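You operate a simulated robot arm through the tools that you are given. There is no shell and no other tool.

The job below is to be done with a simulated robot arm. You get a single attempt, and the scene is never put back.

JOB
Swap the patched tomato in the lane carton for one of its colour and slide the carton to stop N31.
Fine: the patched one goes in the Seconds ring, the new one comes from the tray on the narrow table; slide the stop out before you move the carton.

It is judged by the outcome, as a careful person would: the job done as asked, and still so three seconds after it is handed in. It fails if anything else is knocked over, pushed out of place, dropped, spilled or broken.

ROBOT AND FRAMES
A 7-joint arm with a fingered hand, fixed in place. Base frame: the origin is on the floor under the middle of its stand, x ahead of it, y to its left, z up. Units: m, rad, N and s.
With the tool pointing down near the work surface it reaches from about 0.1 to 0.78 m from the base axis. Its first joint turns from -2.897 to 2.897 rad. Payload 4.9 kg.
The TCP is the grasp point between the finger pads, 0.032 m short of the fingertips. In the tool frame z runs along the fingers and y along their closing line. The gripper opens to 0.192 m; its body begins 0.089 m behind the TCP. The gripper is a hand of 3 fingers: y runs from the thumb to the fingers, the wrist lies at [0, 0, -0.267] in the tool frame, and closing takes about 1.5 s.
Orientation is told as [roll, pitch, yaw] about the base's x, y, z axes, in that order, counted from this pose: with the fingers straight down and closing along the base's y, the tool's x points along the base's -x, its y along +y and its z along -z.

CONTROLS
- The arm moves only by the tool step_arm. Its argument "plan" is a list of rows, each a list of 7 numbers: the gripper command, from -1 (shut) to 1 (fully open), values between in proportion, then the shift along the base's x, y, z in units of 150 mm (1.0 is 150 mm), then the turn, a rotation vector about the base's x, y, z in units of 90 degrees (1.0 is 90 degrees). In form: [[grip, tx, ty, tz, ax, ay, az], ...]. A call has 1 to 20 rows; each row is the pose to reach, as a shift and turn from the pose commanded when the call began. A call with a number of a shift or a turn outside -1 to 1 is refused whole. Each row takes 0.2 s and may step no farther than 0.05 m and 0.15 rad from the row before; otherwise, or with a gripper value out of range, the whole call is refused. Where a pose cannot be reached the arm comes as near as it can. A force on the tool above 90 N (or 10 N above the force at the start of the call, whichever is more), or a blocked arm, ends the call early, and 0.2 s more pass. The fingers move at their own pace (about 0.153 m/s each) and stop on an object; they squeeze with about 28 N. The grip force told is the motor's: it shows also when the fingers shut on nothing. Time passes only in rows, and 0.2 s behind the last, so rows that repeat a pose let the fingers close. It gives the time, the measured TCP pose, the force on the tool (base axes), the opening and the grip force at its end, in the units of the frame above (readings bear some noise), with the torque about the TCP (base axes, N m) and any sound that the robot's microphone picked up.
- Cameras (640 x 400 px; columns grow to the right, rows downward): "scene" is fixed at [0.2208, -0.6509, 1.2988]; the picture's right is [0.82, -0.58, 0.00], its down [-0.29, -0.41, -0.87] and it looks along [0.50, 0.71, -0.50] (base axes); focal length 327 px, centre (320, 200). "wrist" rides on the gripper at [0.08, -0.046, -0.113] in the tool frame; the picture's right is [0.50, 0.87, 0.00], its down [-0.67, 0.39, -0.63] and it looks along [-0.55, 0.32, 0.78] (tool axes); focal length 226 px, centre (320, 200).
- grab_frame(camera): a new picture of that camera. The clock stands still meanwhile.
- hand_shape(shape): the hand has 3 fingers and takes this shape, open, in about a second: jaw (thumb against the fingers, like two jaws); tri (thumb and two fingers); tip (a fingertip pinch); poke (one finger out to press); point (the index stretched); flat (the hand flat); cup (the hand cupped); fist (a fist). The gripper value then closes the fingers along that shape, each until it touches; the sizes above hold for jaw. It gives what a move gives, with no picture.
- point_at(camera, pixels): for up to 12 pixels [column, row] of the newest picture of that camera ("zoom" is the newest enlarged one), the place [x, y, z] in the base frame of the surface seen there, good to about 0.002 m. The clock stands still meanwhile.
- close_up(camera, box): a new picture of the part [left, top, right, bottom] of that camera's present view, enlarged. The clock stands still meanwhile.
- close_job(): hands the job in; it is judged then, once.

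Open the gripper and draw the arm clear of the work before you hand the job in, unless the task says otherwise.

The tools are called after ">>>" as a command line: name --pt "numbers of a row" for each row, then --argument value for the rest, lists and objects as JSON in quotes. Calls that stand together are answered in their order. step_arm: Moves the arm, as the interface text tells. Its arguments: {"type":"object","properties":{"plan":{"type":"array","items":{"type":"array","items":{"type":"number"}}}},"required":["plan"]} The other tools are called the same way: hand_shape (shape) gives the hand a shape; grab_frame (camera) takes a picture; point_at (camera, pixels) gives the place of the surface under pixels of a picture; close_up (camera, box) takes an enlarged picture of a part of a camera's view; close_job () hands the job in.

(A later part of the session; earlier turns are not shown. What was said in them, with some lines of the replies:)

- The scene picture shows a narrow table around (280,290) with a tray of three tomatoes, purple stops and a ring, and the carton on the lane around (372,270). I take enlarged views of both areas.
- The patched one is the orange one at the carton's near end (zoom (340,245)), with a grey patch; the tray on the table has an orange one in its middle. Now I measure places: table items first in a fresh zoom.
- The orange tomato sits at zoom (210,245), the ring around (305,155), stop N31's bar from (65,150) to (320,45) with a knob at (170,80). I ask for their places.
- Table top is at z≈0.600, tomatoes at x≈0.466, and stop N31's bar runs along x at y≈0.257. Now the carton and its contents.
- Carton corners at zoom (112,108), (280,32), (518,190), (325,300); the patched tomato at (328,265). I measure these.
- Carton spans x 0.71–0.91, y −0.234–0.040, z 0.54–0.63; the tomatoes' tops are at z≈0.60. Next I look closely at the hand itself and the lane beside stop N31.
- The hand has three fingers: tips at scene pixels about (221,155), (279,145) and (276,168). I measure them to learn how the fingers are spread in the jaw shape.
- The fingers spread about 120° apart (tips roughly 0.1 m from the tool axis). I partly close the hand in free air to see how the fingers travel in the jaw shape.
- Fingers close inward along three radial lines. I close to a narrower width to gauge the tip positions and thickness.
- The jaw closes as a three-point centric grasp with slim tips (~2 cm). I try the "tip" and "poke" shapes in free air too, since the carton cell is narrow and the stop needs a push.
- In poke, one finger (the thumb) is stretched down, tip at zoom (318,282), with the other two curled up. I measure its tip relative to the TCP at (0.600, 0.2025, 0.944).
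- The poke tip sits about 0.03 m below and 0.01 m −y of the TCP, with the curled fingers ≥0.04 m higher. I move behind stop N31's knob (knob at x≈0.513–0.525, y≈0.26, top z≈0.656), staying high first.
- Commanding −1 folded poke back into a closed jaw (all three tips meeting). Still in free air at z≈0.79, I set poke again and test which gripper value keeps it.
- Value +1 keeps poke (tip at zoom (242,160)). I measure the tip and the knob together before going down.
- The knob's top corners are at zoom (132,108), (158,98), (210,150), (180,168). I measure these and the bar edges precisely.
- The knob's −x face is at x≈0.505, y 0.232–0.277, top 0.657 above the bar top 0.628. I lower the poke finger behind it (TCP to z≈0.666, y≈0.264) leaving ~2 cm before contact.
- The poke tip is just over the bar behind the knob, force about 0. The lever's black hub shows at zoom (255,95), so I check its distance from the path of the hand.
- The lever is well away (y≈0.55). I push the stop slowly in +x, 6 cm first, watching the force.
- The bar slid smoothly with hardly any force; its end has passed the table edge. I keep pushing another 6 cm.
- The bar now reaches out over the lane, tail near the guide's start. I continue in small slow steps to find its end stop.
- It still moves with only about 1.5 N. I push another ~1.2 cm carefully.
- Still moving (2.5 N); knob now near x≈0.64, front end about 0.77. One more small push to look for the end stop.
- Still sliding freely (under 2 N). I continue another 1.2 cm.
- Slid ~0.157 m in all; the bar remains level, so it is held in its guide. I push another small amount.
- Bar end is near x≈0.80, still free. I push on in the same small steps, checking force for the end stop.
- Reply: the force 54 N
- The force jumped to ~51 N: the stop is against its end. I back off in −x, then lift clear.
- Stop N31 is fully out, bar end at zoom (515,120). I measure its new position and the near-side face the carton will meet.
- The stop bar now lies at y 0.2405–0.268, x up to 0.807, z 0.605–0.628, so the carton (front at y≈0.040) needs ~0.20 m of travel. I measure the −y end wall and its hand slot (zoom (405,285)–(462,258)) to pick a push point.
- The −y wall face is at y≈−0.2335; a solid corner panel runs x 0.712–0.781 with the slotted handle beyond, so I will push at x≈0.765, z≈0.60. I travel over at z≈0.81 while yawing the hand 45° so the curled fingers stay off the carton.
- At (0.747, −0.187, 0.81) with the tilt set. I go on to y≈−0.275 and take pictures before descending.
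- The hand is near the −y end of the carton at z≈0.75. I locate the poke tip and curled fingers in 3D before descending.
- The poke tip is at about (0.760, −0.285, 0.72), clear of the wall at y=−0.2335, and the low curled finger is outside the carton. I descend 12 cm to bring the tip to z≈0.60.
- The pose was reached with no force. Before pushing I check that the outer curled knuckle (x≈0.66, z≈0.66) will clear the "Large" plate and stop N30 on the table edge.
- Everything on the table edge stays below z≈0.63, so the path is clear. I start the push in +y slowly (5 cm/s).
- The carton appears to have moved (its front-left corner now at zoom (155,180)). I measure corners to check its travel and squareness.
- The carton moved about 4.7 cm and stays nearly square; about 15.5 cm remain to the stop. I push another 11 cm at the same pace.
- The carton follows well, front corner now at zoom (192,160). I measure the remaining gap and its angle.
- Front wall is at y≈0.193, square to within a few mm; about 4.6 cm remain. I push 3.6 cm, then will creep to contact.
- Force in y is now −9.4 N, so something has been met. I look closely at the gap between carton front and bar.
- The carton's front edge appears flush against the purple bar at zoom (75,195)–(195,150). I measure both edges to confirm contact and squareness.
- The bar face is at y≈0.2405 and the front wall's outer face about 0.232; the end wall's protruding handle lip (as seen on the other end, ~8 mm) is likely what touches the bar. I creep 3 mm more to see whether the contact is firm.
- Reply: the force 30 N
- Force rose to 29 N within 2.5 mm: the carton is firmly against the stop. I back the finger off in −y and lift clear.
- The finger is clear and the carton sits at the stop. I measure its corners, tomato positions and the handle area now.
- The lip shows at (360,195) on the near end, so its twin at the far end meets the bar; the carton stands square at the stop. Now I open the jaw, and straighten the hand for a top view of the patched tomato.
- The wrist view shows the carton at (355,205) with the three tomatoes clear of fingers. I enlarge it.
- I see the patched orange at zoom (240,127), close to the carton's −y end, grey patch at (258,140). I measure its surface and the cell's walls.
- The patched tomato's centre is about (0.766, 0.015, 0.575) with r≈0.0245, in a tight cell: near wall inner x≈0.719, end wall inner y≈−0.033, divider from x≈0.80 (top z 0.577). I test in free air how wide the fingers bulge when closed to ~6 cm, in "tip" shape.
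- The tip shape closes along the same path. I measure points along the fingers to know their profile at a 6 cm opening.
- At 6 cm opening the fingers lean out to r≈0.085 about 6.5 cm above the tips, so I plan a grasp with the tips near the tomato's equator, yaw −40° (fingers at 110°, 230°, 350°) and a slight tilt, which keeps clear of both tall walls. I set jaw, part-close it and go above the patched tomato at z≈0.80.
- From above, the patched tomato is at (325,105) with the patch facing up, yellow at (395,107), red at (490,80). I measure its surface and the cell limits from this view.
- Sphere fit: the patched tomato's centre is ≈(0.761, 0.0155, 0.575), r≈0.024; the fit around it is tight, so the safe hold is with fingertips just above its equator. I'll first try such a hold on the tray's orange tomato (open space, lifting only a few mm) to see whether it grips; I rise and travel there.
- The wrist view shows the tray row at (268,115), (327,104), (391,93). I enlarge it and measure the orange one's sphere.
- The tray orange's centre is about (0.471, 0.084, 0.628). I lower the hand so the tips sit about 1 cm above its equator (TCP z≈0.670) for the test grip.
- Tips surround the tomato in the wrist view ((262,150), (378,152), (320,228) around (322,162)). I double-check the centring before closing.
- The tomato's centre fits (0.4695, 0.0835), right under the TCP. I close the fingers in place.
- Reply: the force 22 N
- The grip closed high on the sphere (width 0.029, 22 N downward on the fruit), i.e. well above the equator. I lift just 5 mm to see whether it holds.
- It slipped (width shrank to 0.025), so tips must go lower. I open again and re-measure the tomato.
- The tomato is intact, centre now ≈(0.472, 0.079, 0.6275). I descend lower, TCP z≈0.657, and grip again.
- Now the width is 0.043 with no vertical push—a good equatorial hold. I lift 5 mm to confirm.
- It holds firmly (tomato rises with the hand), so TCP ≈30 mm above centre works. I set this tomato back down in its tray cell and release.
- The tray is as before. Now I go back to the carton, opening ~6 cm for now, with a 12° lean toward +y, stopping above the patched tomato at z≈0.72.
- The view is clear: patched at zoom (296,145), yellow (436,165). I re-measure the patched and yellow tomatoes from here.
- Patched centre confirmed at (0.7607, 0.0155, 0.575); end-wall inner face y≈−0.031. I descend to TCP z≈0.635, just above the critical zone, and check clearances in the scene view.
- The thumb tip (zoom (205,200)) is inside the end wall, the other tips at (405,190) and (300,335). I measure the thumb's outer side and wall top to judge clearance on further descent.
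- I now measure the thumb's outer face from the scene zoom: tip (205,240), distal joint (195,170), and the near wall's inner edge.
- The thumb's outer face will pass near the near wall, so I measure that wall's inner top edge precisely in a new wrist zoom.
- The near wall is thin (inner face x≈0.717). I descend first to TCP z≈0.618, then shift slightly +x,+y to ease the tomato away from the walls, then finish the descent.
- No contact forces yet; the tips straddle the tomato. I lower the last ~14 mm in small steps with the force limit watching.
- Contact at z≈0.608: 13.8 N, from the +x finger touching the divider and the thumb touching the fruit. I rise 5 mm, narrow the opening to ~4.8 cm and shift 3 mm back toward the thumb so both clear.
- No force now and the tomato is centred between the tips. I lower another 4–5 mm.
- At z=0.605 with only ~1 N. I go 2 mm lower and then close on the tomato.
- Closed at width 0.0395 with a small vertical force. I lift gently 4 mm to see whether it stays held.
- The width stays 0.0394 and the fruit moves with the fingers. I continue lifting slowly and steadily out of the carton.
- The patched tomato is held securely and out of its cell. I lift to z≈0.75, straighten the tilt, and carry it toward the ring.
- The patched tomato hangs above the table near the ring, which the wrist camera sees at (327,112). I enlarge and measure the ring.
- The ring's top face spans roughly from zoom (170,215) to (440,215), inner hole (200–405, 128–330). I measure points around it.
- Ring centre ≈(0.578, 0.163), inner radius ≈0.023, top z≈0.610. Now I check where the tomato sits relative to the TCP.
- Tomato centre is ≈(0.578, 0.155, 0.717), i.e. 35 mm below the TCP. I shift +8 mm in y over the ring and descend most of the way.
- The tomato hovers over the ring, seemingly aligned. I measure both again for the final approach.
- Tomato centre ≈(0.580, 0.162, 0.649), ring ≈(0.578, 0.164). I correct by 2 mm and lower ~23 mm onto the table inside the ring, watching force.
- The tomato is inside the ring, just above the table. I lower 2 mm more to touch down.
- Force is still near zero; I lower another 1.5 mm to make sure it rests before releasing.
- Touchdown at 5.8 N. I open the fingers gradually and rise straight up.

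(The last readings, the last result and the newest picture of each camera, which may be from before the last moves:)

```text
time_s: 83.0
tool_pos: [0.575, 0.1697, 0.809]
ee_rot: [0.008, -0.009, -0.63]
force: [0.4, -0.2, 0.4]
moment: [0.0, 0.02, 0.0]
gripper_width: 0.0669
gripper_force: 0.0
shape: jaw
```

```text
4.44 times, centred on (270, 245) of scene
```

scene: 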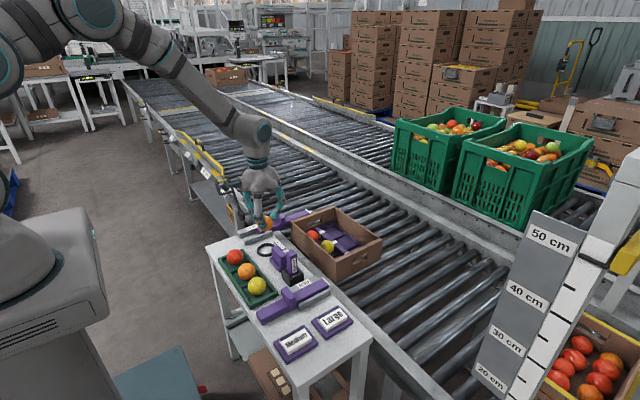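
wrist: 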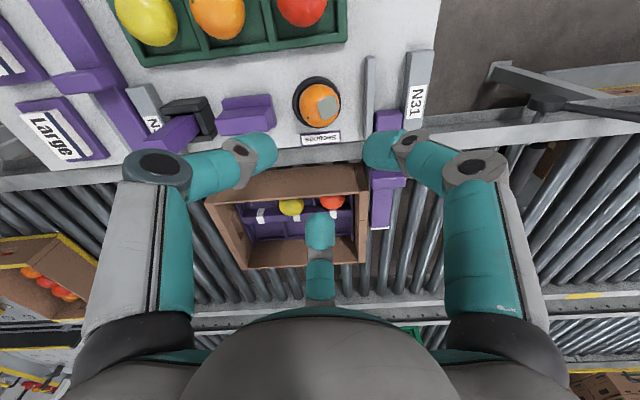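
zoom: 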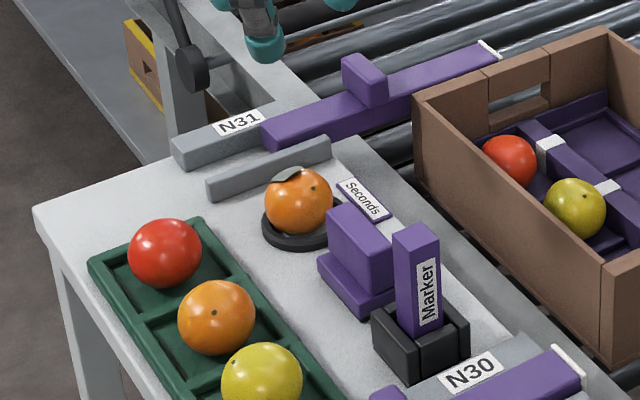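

The patched tomato sits in the Seconds ring. Next I move over the tray's orange tomato to pick the replacement.

>>> step_arm --pt "-0.35 -0.18 -0.15 0 0 0 0" --pt "-0.35 -0.36 -0.32 0 0 0 0" --pt "-0.35 -0.54 -0.48 0 0 0 0" --pt "-0.35 -0.69 -0.61 0 0 0 0" --pt "-0.35 -0.69 -0.61 -0.2 0 0 0" --pt "-0.35 -0.69 -0.61 -0.4 0 0 0" --pt "-0.35 -0.69 -0.61 -0.4 0 0 0"

>>> grab_frame --camera "wrist"

>>> close_up --camera "wrist" --box '[240, 70, 400, 190]'

```text
time_s: 84.6
tool_pos: [0.4686, 0.0784, 0.7498]
ee_rot: [0.007, -0.008, -0.628]
force: [-0.2, 0.5, 0.0]
moment: [-0.01, -0.02, 0.0]
gripper_width: 0.0627
gripper_force: 0.1
shape: jaw
```

```text
taken
```

wrist: 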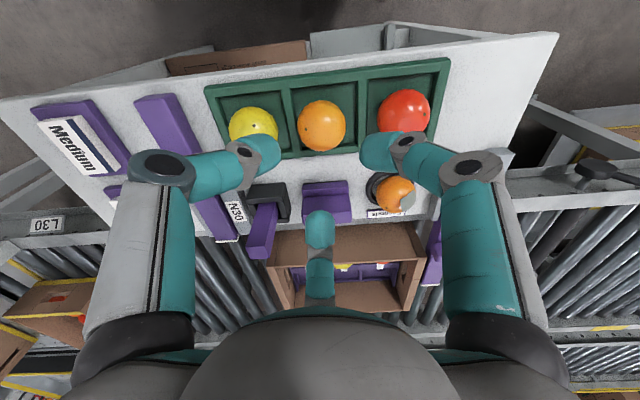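

```text
3.33 times, centred on (320, 130) of wrist
```

zoom: 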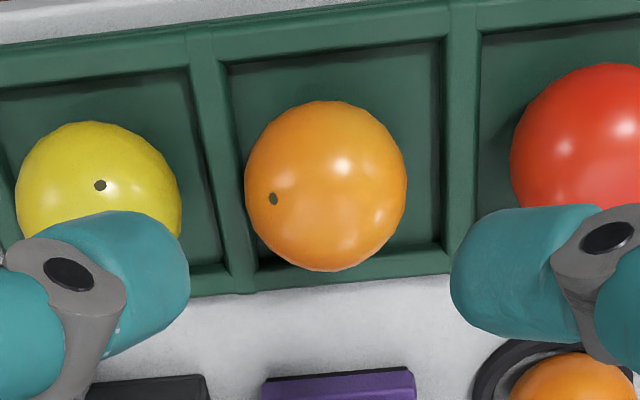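

The orange tomato is at zoom (326,185). I measure its surface for a sphere fit.

>>> point_at --camera "zoom" --pixels '[[326, 185], [270, 185], [326, 120], [385, 185], [326, 250], [290, 140], [370, 140], [290, 230], [370, 230]]'

```text
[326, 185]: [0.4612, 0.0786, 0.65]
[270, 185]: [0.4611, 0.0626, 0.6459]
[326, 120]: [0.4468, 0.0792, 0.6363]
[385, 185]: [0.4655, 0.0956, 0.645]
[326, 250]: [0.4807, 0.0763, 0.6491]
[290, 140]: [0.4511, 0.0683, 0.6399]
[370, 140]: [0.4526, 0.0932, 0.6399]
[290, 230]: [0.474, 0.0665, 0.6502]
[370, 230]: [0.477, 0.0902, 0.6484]
```

Fit: centre (0.4695, 0.0785, 0.6285), almost exactly under the TCP. I descend to TCP z≈0.659 and close.

>>> step_arm --pt "-0.35 0.003 0 -0.2 0 0 0" --pt "-0.35 0.006 0 -0.38 0 0 0" --pt "-0.35 0.006 0 -0.52 0 0 0" --pt "-0.35 0.006 0 -0.605 0 0 0" --pt "-0.35 0.006 0 -0.605 0 0 0"

>>> step_arm --pt "-0.6 0 0 0 0 0 0" --pt "-0.8 0 0 0 0 0 0" --pt "-1 0 0 0 0 0 0" --pt "-1 0 0 0 0 0 0" --pt "-1 0 0 0 0 0 0"

>>> close_up --camera "wrist" --box '[240, 90, 400, 220]'

```text
time_s: 85.8
tool_pos: [0.4722, 0.0776, 0.6588]
ee_rot: [0.007, -0.009, -0.63]
force: [-0.1, -0.1, -1.2]
moment: [0.05, 0.03, 0.01]
gripper_width: 0.0625
gripper_force: 0.1
shape: jaw
```

```text
time_s: 87.0
tool_pos: [0.4731, 0.0787, 0.6594]
ee_rot: [0.008, -0.01, -0.63]
force: [-0.1, 0.1, 2.5]
moment: [-0.03, -0.01, -0.02]
gripper_width: 0.0404
gripper_force: 15.3
shape: jaw
```

```text
3.08 times, centred on (320, 155) of wrist
```

zoom: 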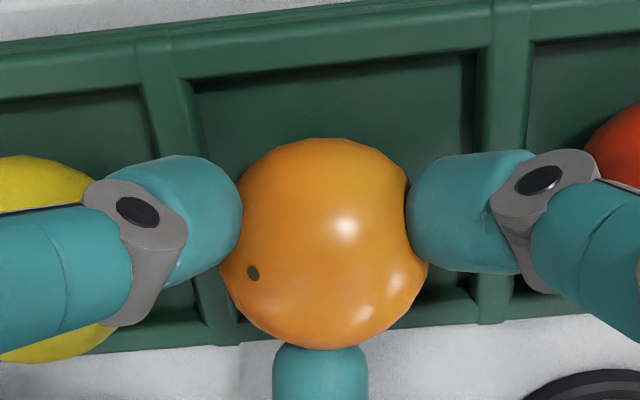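

Closed at width 0.0404, a hold like the one that worked before. I lift slowly 3 cm and check.

>>> step_arm --pt "-1 0 0 0.02 0 0 0" --pt "-1 0 0 0.05 0 0 0" --pt "-1 0 0 0.09 0 0 0" --pt "-1 0 0 0.13 0 0 0" --pt "-1 0 0 0.17 0 0 0" --pt "-1 0 0 0.2 0 0 0" --pt "-1 0 0 0.2 0 0 0"

>>> close_up --camera "wrist" --box '[240, 90, 400, 220]'

>>> close_up --camera "scene" --box '[200, 200, 320, 310]'

```text
time_s: 88.6
tool_pos: [0.4729, 0.0779, 0.6862]
ee_rot: [0.008, -0.008, -0.63]
force: [0.0, 0.0, -0.4]
moment: [-0.03, -0.01, 0.02]
gripper_width: 0.0402
gripper_force: 16.0
shape: jaw
```

```text
3.08 times, centred on (320, 155) of wrist
```

zoom: 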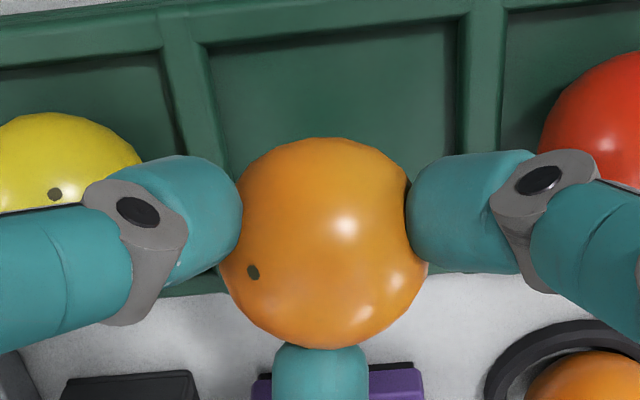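

```text
3.64 times, centred on (260, 255) of scene
```

zoom: 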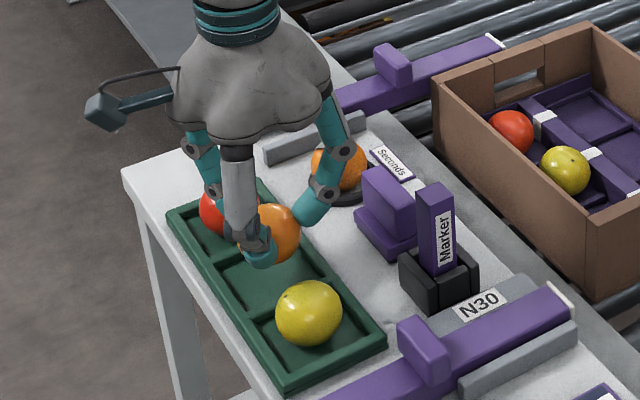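

The orange tomato is held well. I lift to z≈0.81 and carry it toward the carton.

>>> step_arm --pt "-1 0 0 0.2 0 0 0" --pt "-1 0 0 0.4 0 0 0" --pt "-1 0 0 0.6 0 0 0" --pt "-1 0 0 0.8 0 0 0" --pt "-1 0.2 -0.03 0.83 0 0 0" --pt "-1 0.4 -0.07 0.83 0 0 0" --pt "-1 0.6 -0.1 0.83 0 0 0" --pt "-1 0.8 -0.14 0.83 0 0 0" --pt "-1 0.967 -0.17 0.83 0 0 0"

>>> step_arm --pt "-1 0.2 -0.04 0 -0.033 0 0" --pt "-1 0.4 -0.07 0 -0.067 0 0" --pt "-1 0.6 -0.1 0 -0.1 0 0" --pt "-1 0.8 -0.14 0 -0.133 0 0" --pt "-1 0.967 -0.17 -0.1 -0.133 0 0" --pt "-1 0.967 -0.17 -0.3 -0.133 0 0" --pt "-1 0.967 -0.17 -0.5 -0.133 0 0" --pt "-1 0.967 -0.17 -0.5 -0.133 0 0"

>>> grab_frame --camera "wrist"

>>> close_up --camera "scene" --box '[280, 170, 410, 290]'

```text
time_s: 90.6
tool_pos: [0.6193, 0.0539, 0.8104]
ee_rot: [0.006, -0.009, -0.628]
force: [0.3, 0.1, -0.3]
moment: [-0.02, 0.03, 0.02]
gripper_width: 0.0403
gripper_force: 15.8
shape: jaw
```

```text
time_s: 92.4
tool_pos: [0.7633, 0.0291, 0.7349]
ee_rot: [-0.163, -0.131, -0.618]
force: [0.3, 0.5, -0.1]
moment: [-0.01, -0.01, -0.01]
gripper_width: 0.04
gripper_force: 15.5
shape: jaw
```

```text
taken
```

wrist: 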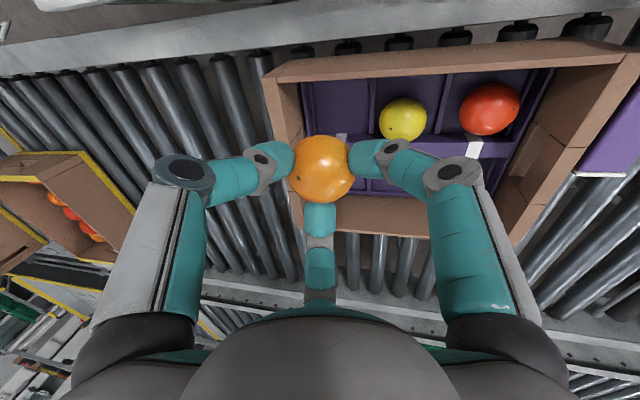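

```text
3.33 times, centred on (345, 230) of scene
```

zoom: 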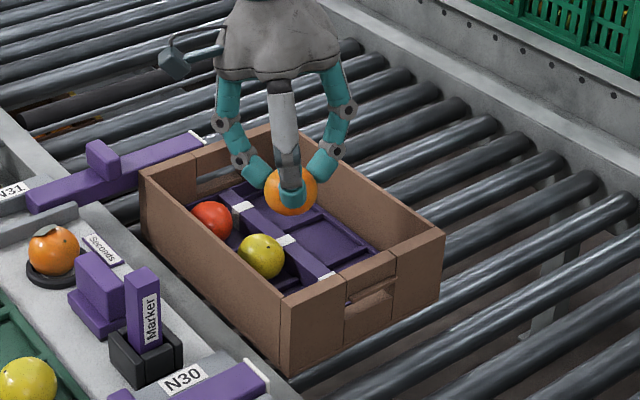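

The new tomato is above its cell. I verify the carton's walls haven't shifted before descending.

>>> close_up --camera "wrist" --box '[250, 40, 450, 240]'

>>> point_at --camera "zoom" --pixels '[[130, 130], [110, 95], [160, 90], [300, 85], [230, 120], [210, 160], [390, 160], [300, 260], [300, 210], [340, 250], [420, 90], [250, 210]]'

```text
2.00 times, centred on (350, 140) of wrist
```

zoom: 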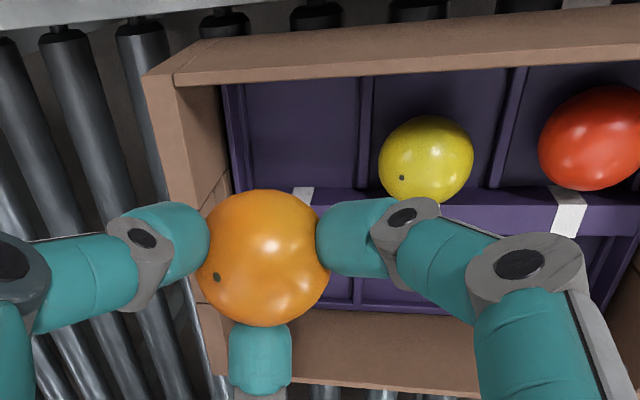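

```text
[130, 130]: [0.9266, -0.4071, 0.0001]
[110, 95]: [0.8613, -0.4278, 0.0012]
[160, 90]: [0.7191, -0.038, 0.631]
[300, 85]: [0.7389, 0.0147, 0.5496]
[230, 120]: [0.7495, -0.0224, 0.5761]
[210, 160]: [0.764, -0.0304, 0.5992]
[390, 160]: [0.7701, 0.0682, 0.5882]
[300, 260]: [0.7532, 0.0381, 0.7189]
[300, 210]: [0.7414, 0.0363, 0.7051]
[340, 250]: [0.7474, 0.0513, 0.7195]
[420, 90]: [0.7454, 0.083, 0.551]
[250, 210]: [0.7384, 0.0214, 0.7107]
```

Carton unchanged (end wall inner y≈−0.030). I descend to z≈0.64 with a 3 mm y-correction so the pose matches the earlier successful grasp.

>>> step_arm --pt "-1 -0.003 -0.01 -0.2 0 0 0" --pt "-1 -0.005 -0.022 -0.4 0 0 0" --pt "-1 -0.005 -0.022 -0.55 0 0 0" --pt "-1 -0.005 -0.022 -0.63 0 0 0" --pt "-1 -0.005 -0.022 -0.63 0 0 0"

>>> close_up --camera "wrist" --box '[220, 60, 440, 260]'

>>> close_up --camera "scene" --box '[310, 220, 390, 280]'

```text
time_s: 93.6
tool_pos: [0.762, 0.0251, 0.6411]
ee_rot: [-0.165, -0.13, -0.618]
force: [0.1, 0.1, -0.2]
moment: [0.01, 0.01, 0.01]
gripper_width: 0.0401
gripper_force: 15.9
shape: jaw
```

```text
2.00 times, centred on (330, 160) of wrist
```

zoom: 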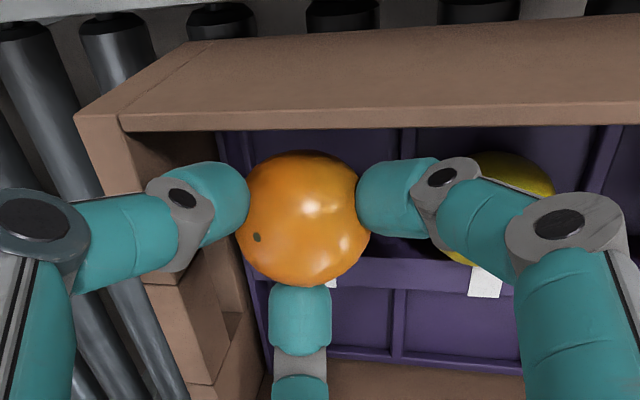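

```text
6.67 times, centred on (350, 250) of scene
```

zoom: 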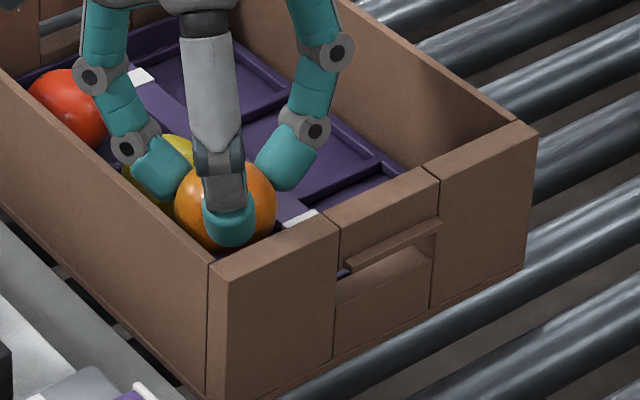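

Clear on all sides. I lower slowly to z≈0.612, then creep to touchdown.

>>> step_arm --pt "-1 0 0.002 -0.05 0 0 0" --pt "-1 0 0.004 -0.1 0 0 0" --pt "-1 0 0.004 -0.15 0 0 0" --pt "-1 0 0.004 -0.185 0 0 0" --pt "-1 0 0.004 -0.185 0 0 0"

>>> close_up --camera "wrist" --box '[220, 60, 440, 260]'

```text
time_s: 94.8
tool_pos: [0.763, 0.0248, 0.6153]
ee_rot: [-0.164, -0.131, -0.618]
force: [0.6, 0.3, -1.1]
moment: [-0.04, 0.02, 0.01]
gripper_width: 0.0403
gripper_force: 15.9
shape: jaw
```

```text
2.00 times, centred on (330, 160) of wrist
```

zoom: 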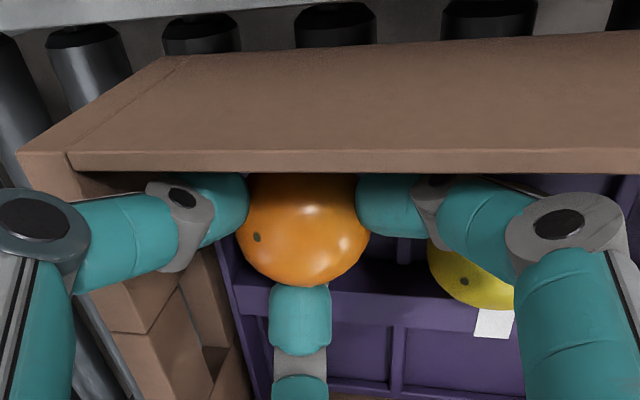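

No contact yet at z=0.615. I creep down ~7 mm in small steps.

>>> step_arm --pt "-1 0 0 -0.015 0 0 0" --pt "-1 0 0 -0.03 0 0 0" --pt "-1 0 0 -0.045 0 0 0" --pt "-1 0 0 -0.045 0 0 0"

>>> step_arm --pt "-1 0 0 -0.007 0 0 0" --pt "-1 0 0 -0.014 0 0 0" --pt "-1 0 0 -0.014 0 0 0"

```text
time_s: 95.8
tool_pos: [0.7634, 0.0245, 0.6074]
ee_rot: [-0.164, -0.13, -0.617]
force: [-0.5, -0.2, -0.8]
moment: [0.03, -0.03, -0.01]
gripper_width: 0.0398
gripper_force: 16.0
shape: jaw
```

```text
time_s: 96.6
tool_pos: [0.7647, 0.0238, 0.605]
ee_rot: [-0.164, -0.13, -0.619]
force: [0.4, -0.5, -1.1]
moment: [0.0, 0.03, 0.02]
gripper_width: 0.0402
gripper_force: 16.2
shape: jaw
```

Still no contact (−1.1 N is the fruit's weight and noise). I creep another 2 mm.

>>> step_arm --pt "-1 0 0 -0.007 0 0 0" --pt "-1 0 0 -0.013 0 0 0" --pt "-1 0 0 -0.013 0 0 0"

>>> close_up --camera "wrist" --box '[220, 60, 440, 260]'

>>> close_up --camera "scene" --box '[310, 220, 390, 280]'

```text
time_s: 97.4
tool_pos: [0.7642, 0.0246, 0.6045]
ee_rot: [-0.164, -0.133, -0.618]
force: [0.6, -0.4, 8.5]
moment: [-0.01, -0.02, -0.01]
gripper_width: 0.0406
gripper_force: 16.2
shape: jaw
```

```text
2.00 times, centred on (330, 160) of wrist
```

zoom: 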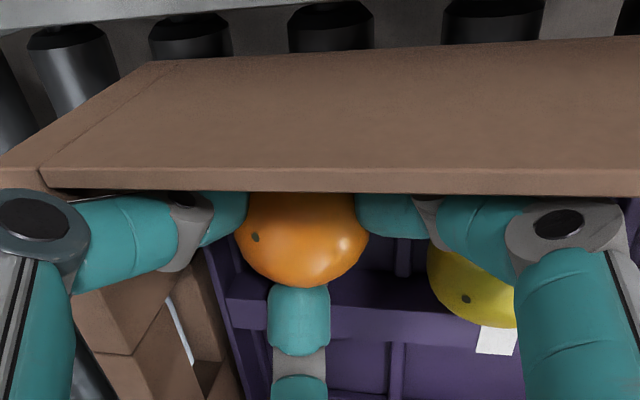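

```text
6.67 times, centred on (350, 250) of scene
```

zoom: 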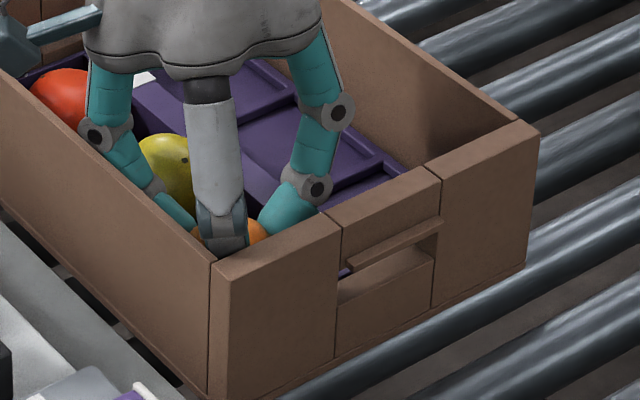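

Touchdown at 8.5 N with no sideways moment. I relieve 1–2 mm while opening slightly to 4.8 cm, then rise straight along the same path.

>>> step_arm --pt "-0.6 0 0 0.007 0 0 0" --pt "-0.55 0 0 0.012 0 0 0" --pt "-0.5 0 0 0.014 0 0 0" --pt "-0.5 0 0 0.014 0 0 0" --pt "-0.5 0 0 0.02 0 0 0"

>>> close_up --camera "wrist" --box '[220, 60, 440, 260]'

```text
time_s: 98.6
tool_pos: [0.763, 0.0233, 0.6068]
ee_rot: [-0.165, -0.13, -0.619]
force: [-0.4, -0.7, 0.1]
moment: [-0.01, -0.01, 0.0]
gripper_width: 0.0481
gripper_force: 0.1
shape: jaw
```

```text
2.00 times, centred on (330, 160) of wrist
```

zoom: 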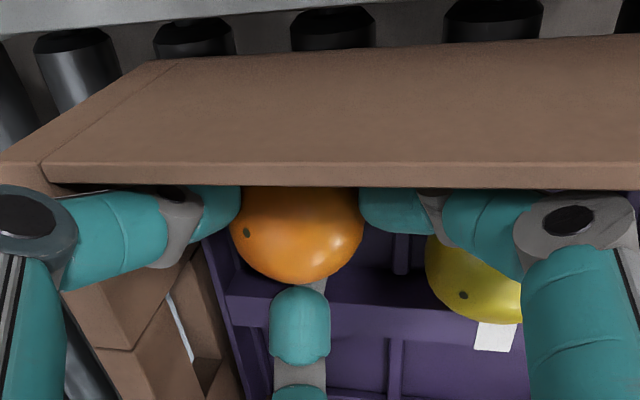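

The tomato is released. I rise slowly, widening a little as the tips clear it.

>>> step_arm --pt "-0.5 0 0 0.03 0 0 0" --pt "-0.48 0 0 0.06 0 0 0" --pt "-0.46 0 0 0.1 0 0 0" --pt "-0.44 0 0 0.16 0 0 0" --pt "-0.42 0 0 0.25 0 0 0" --pt "-0.4 0 0 0.4 0 0 0" --pt "-0.35 0 0 0.6 0 0 0" --pt "-0.35 0 0 0.8 0 0 0" --pt "-0.35 0 0 0.8 0 0 0"

>>> grab_frame --camera "wrist"

>>> close_up --camera "scene" --box '[270, 180, 400, 290]'

```text
time_s: 100.6
tool_pos: [0.7644, 0.0259, 0.7271]
ee_rot: [-0.164, -0.132, -0.618]
force: [-0.6, 0.4, 0.0]
moment: [0.02, -0.01, 0.02]
gripper_width: 0.0619
gripper_force: 0.0
shape: jaw
```

```text
taken
```

wrist: 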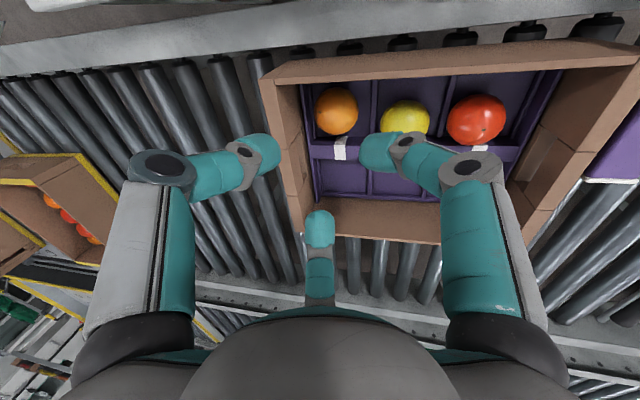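

```text
3.64 times, centred on (335, 235) of scene
```

zoom: 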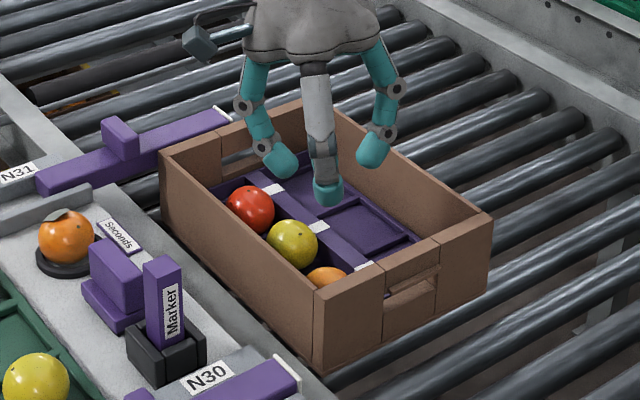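

The replacement sits in the cell beside yellow and red. I withdraw upward toward the stop to inspect the contact between carton and bar.

>>> step_arm --pt "-0.35 -0.05 0.1 0.25 0.03 0 0" --pt "-0.35 -0.15 0.3 0.45 0.06 0 0" --pt "-0.35 -0.3 0.5 0.55 0.1 0 0" --pt "-0.35 -0.45 0.7 0.6 0.133 0 0" --pt "-0.35 -0.6 0.9 0.62 0.133 0 0" --pt "-0.35 -0.69 1.0 0.62 0.133 0 0"

>>> step_arm --pt "-0.35 0 0.15 0 0 0 0" --pt "-0.35 0 0.33 0 0 0 0" --pt "-0.35 0 0.33 0 0 0 0"

>>> grab_frame --camera "wrist"

>>> close_up --camera "wrist" --box '[230, 70, 430, 230]'

>>> close_up --camera "scene" --box '[270, 190, 390, 290]'

```text
time_s: 102.0
tool_pos: [0.6609, 0.1749, 0.8183]
ee_rot: [0.007, -0.009, -0.631]
force: [1.0, 0.6, -0.1]
moment: [-0.01, -0.01, -0.02]
gripper_width: 0.0623
gripper_force: 0.1
shape: jaw
```

```text
time_s: 102.8
tool_pos: [0.6588, 0.2236, 0.8184]
ee_rot: [0.009, -0.006, -0.629]
force: [-0.1, 0.5, 0.0]
moment: [-0.04, 0.0, -0.01]
gripper_width: 0.0621
gripper_force: 0.1
shape: jaw
```

```text
taken
```

wrist: 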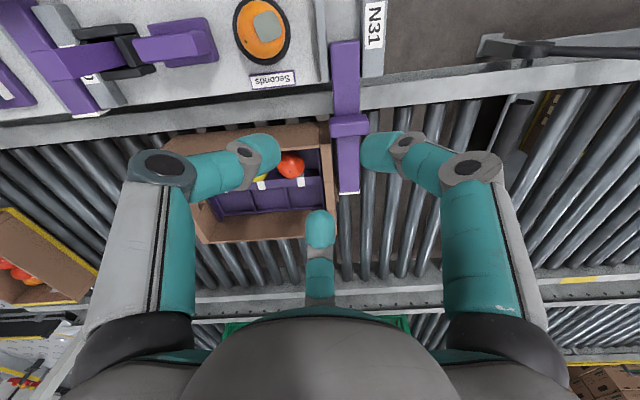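

```text
2.50 times, centred on (330, 150) of wrist
```

zoom: 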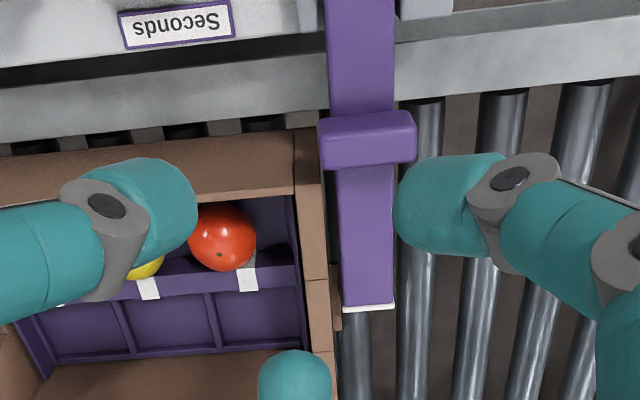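

```text
4.00 times, centred on (330, 240) of scene
```

zoom: 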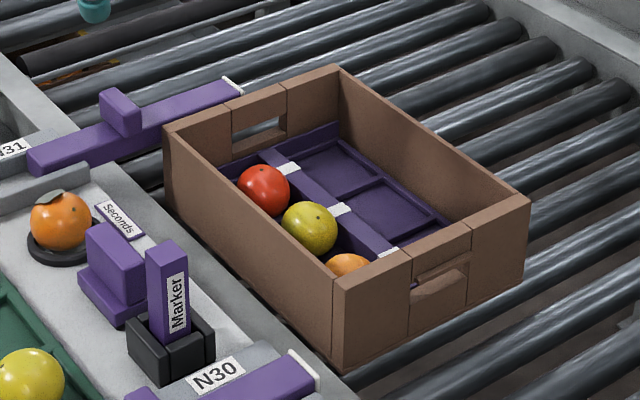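

There is a narrow gap between front wall and bar with the brown lip at zoom (336,300) bridging it. I zoom in to see whether the lip still touches.

>>> close_up --camera "wrist" --box '[310, 130, 370, 220]'

```text
4.44 times, centred on (340, 175) of wrist
```

zoom: 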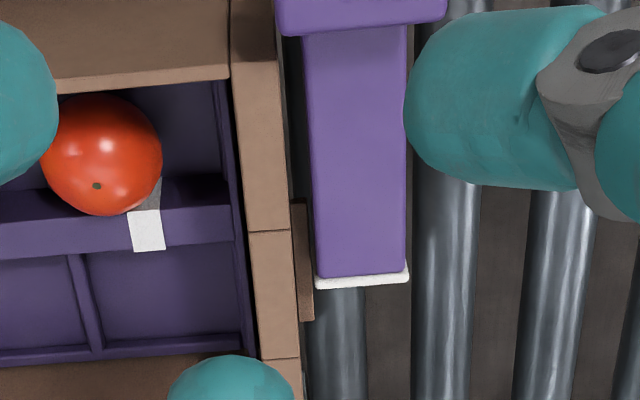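

The lip (zoom (300,260)) lies right against the bar's edge (313,240). I measure these to be sure.

>>> point_at --camera "zoom" --pixels '[[298, 230], [303, 250], [306, 270], [307, 300], [318, 230], [322, 260], [315, 200], [275, 200], [285, 180], [280, 300], [284, 215], [305, 90]]'

```text
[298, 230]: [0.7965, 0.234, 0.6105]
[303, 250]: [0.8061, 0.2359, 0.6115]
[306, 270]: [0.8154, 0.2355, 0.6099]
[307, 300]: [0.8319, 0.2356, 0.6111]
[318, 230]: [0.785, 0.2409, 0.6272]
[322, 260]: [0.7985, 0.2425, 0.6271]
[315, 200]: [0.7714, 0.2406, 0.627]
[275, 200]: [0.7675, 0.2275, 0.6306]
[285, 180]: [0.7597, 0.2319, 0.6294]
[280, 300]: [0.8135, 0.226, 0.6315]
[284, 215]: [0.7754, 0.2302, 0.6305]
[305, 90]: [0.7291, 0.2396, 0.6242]
```

Lip edge ≈0.238 vs bar face ≈0.2405: possibly a 2–3 mm gap. I enlarge the spot further.

>>> close_up --camera "wrist" --box '[328, 170, 348, 205]'

```text
11.43 times, centred on (338, 188) of wrist
```

zoom: 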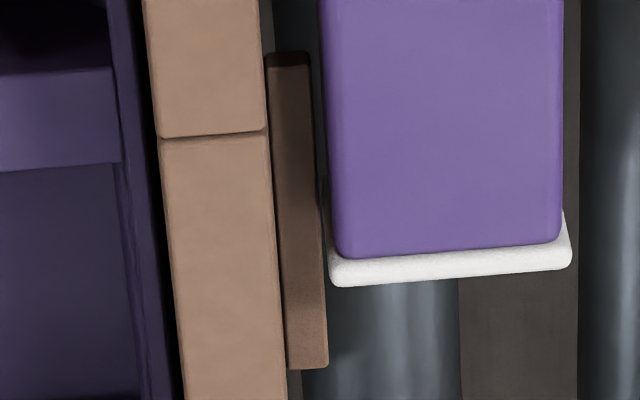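

The lip and bar are within about 1 mm—effectively touching, as left after the firm push. I retreat up to the start pose, unwind the yaw and open the hand fully there.

>>> step_arm --pt "-0.35 -0.08 -0.02 0.2 0 0 0.07" --pt "-0.1 -0.16 -0.05 0.4 0 0 0.14" --pt "0.3 -0.24 -0.08 0.6 0 0 0.21" --pt "0.7 -0.32 -0.12 0.75 0 0 0.28" --pt "1 -0.39 -0.15 0.85 0 0 0.35" --pt "1 -0.39 -0.15 0.85 0 0 0.4" --pt "1 -0.39 -0.15 0.85 0 0 0.4" --pt "1 -0.39 -0.15 0.85 0 0 0.4"

>>> grab_frame --camera "scene"

>>> grab_frame --camera "wrist"

>>> close_up --camera "scene" --box '[190, 200, 350, 370]'

>>> close_up --camera "scene" --box '[270, 190, 390, 290]'

```text
time_s: 104.6
tool_pos: [0.603, 0.202, 0.9485]
ee_rot: [0.006, -0.009, 0.0]
force: [0.2, 0.0, -0.5]
moment: [-0.01, 0.02, 0.01]
gripper_width: 0.1921
gripper_force: 0.2
shape: jaw
```

```text
taken
```

scene: 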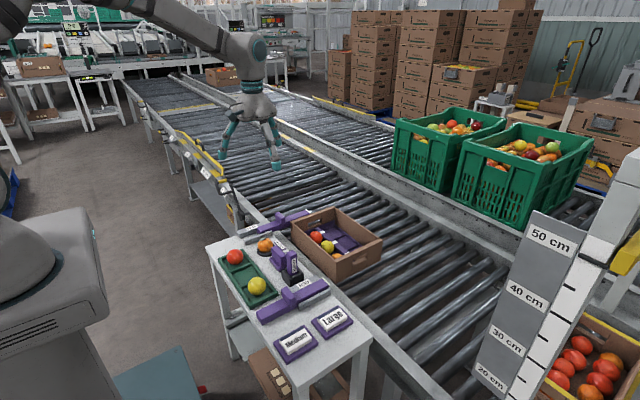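

```text
taken
```

wrist: 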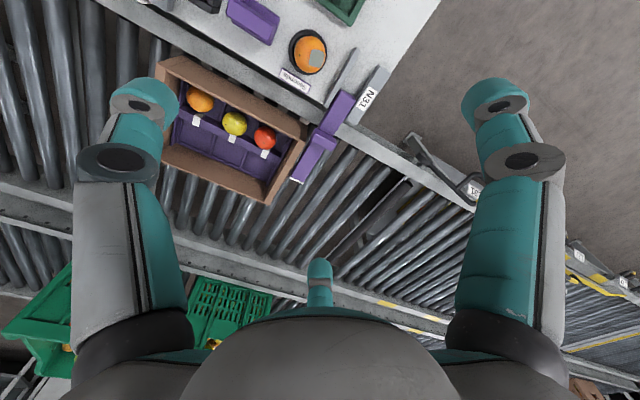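

```text
2.35 times, centred on (270, 285) of scene
```

zoom: 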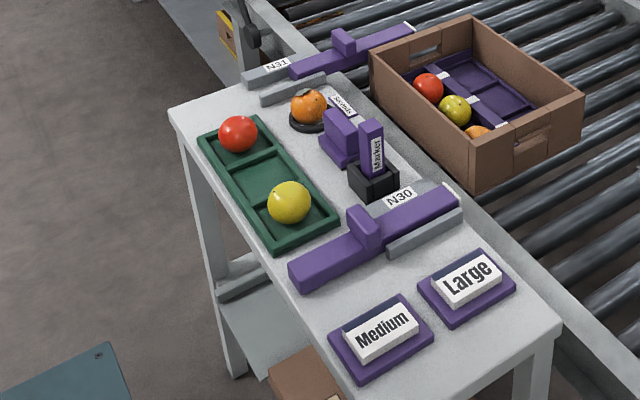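

```text
4.00 times, centred on (330, 240) of scene
```

zoom: 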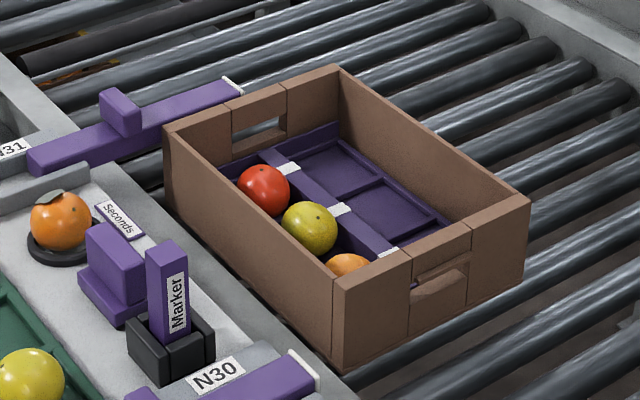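

Everything is in place: the patched tomato rests in the Seconds ring, and the fresh orange one is in the carton cell. The carton stands at the extended stop N31. The tray, the marker, N30 and the plates look undisturbed. The hand is open and clear at the start pose, so I hand the job in.

>>> close_job

```text
The job is handed in.
```

I swapped the tomato, slid the carton to stop N31, and handed the job in. The result hasn't come back.

- **Stop N31:** I slid it out over the lane to its end before moving the carton.
- **Carton:** I pushed it along the lane until it was firmly against the stop. The handle lip on its front end is what meets the bar. In the last close view the two were within about 1 mm, and the front wall itself sits about 8 mm back.
- **Patched tomato:** this was the orange one with the grey patch. It is now inside the Seconds ring.
- **New tomato:** the orange one from the tray is in the cell the patched one came from.

- **Order:** I moved the carton before swapping the tomatoes, because the cell was out of easy reach at its starting place.
- **Grip test:** I tried the grip on the tray's orange tomato first. One hold slipped before it left the tray; a lower one lifted it a few millimetres and I set it back down.
- **Other tomatoes:** the red and yellow tomatoes rolled a little in their own cells when the carton met the stop, and both are still in place.

In the last pictures, nothing else had been knocked over or moved. The hand is open and the arm is back at its starting position.
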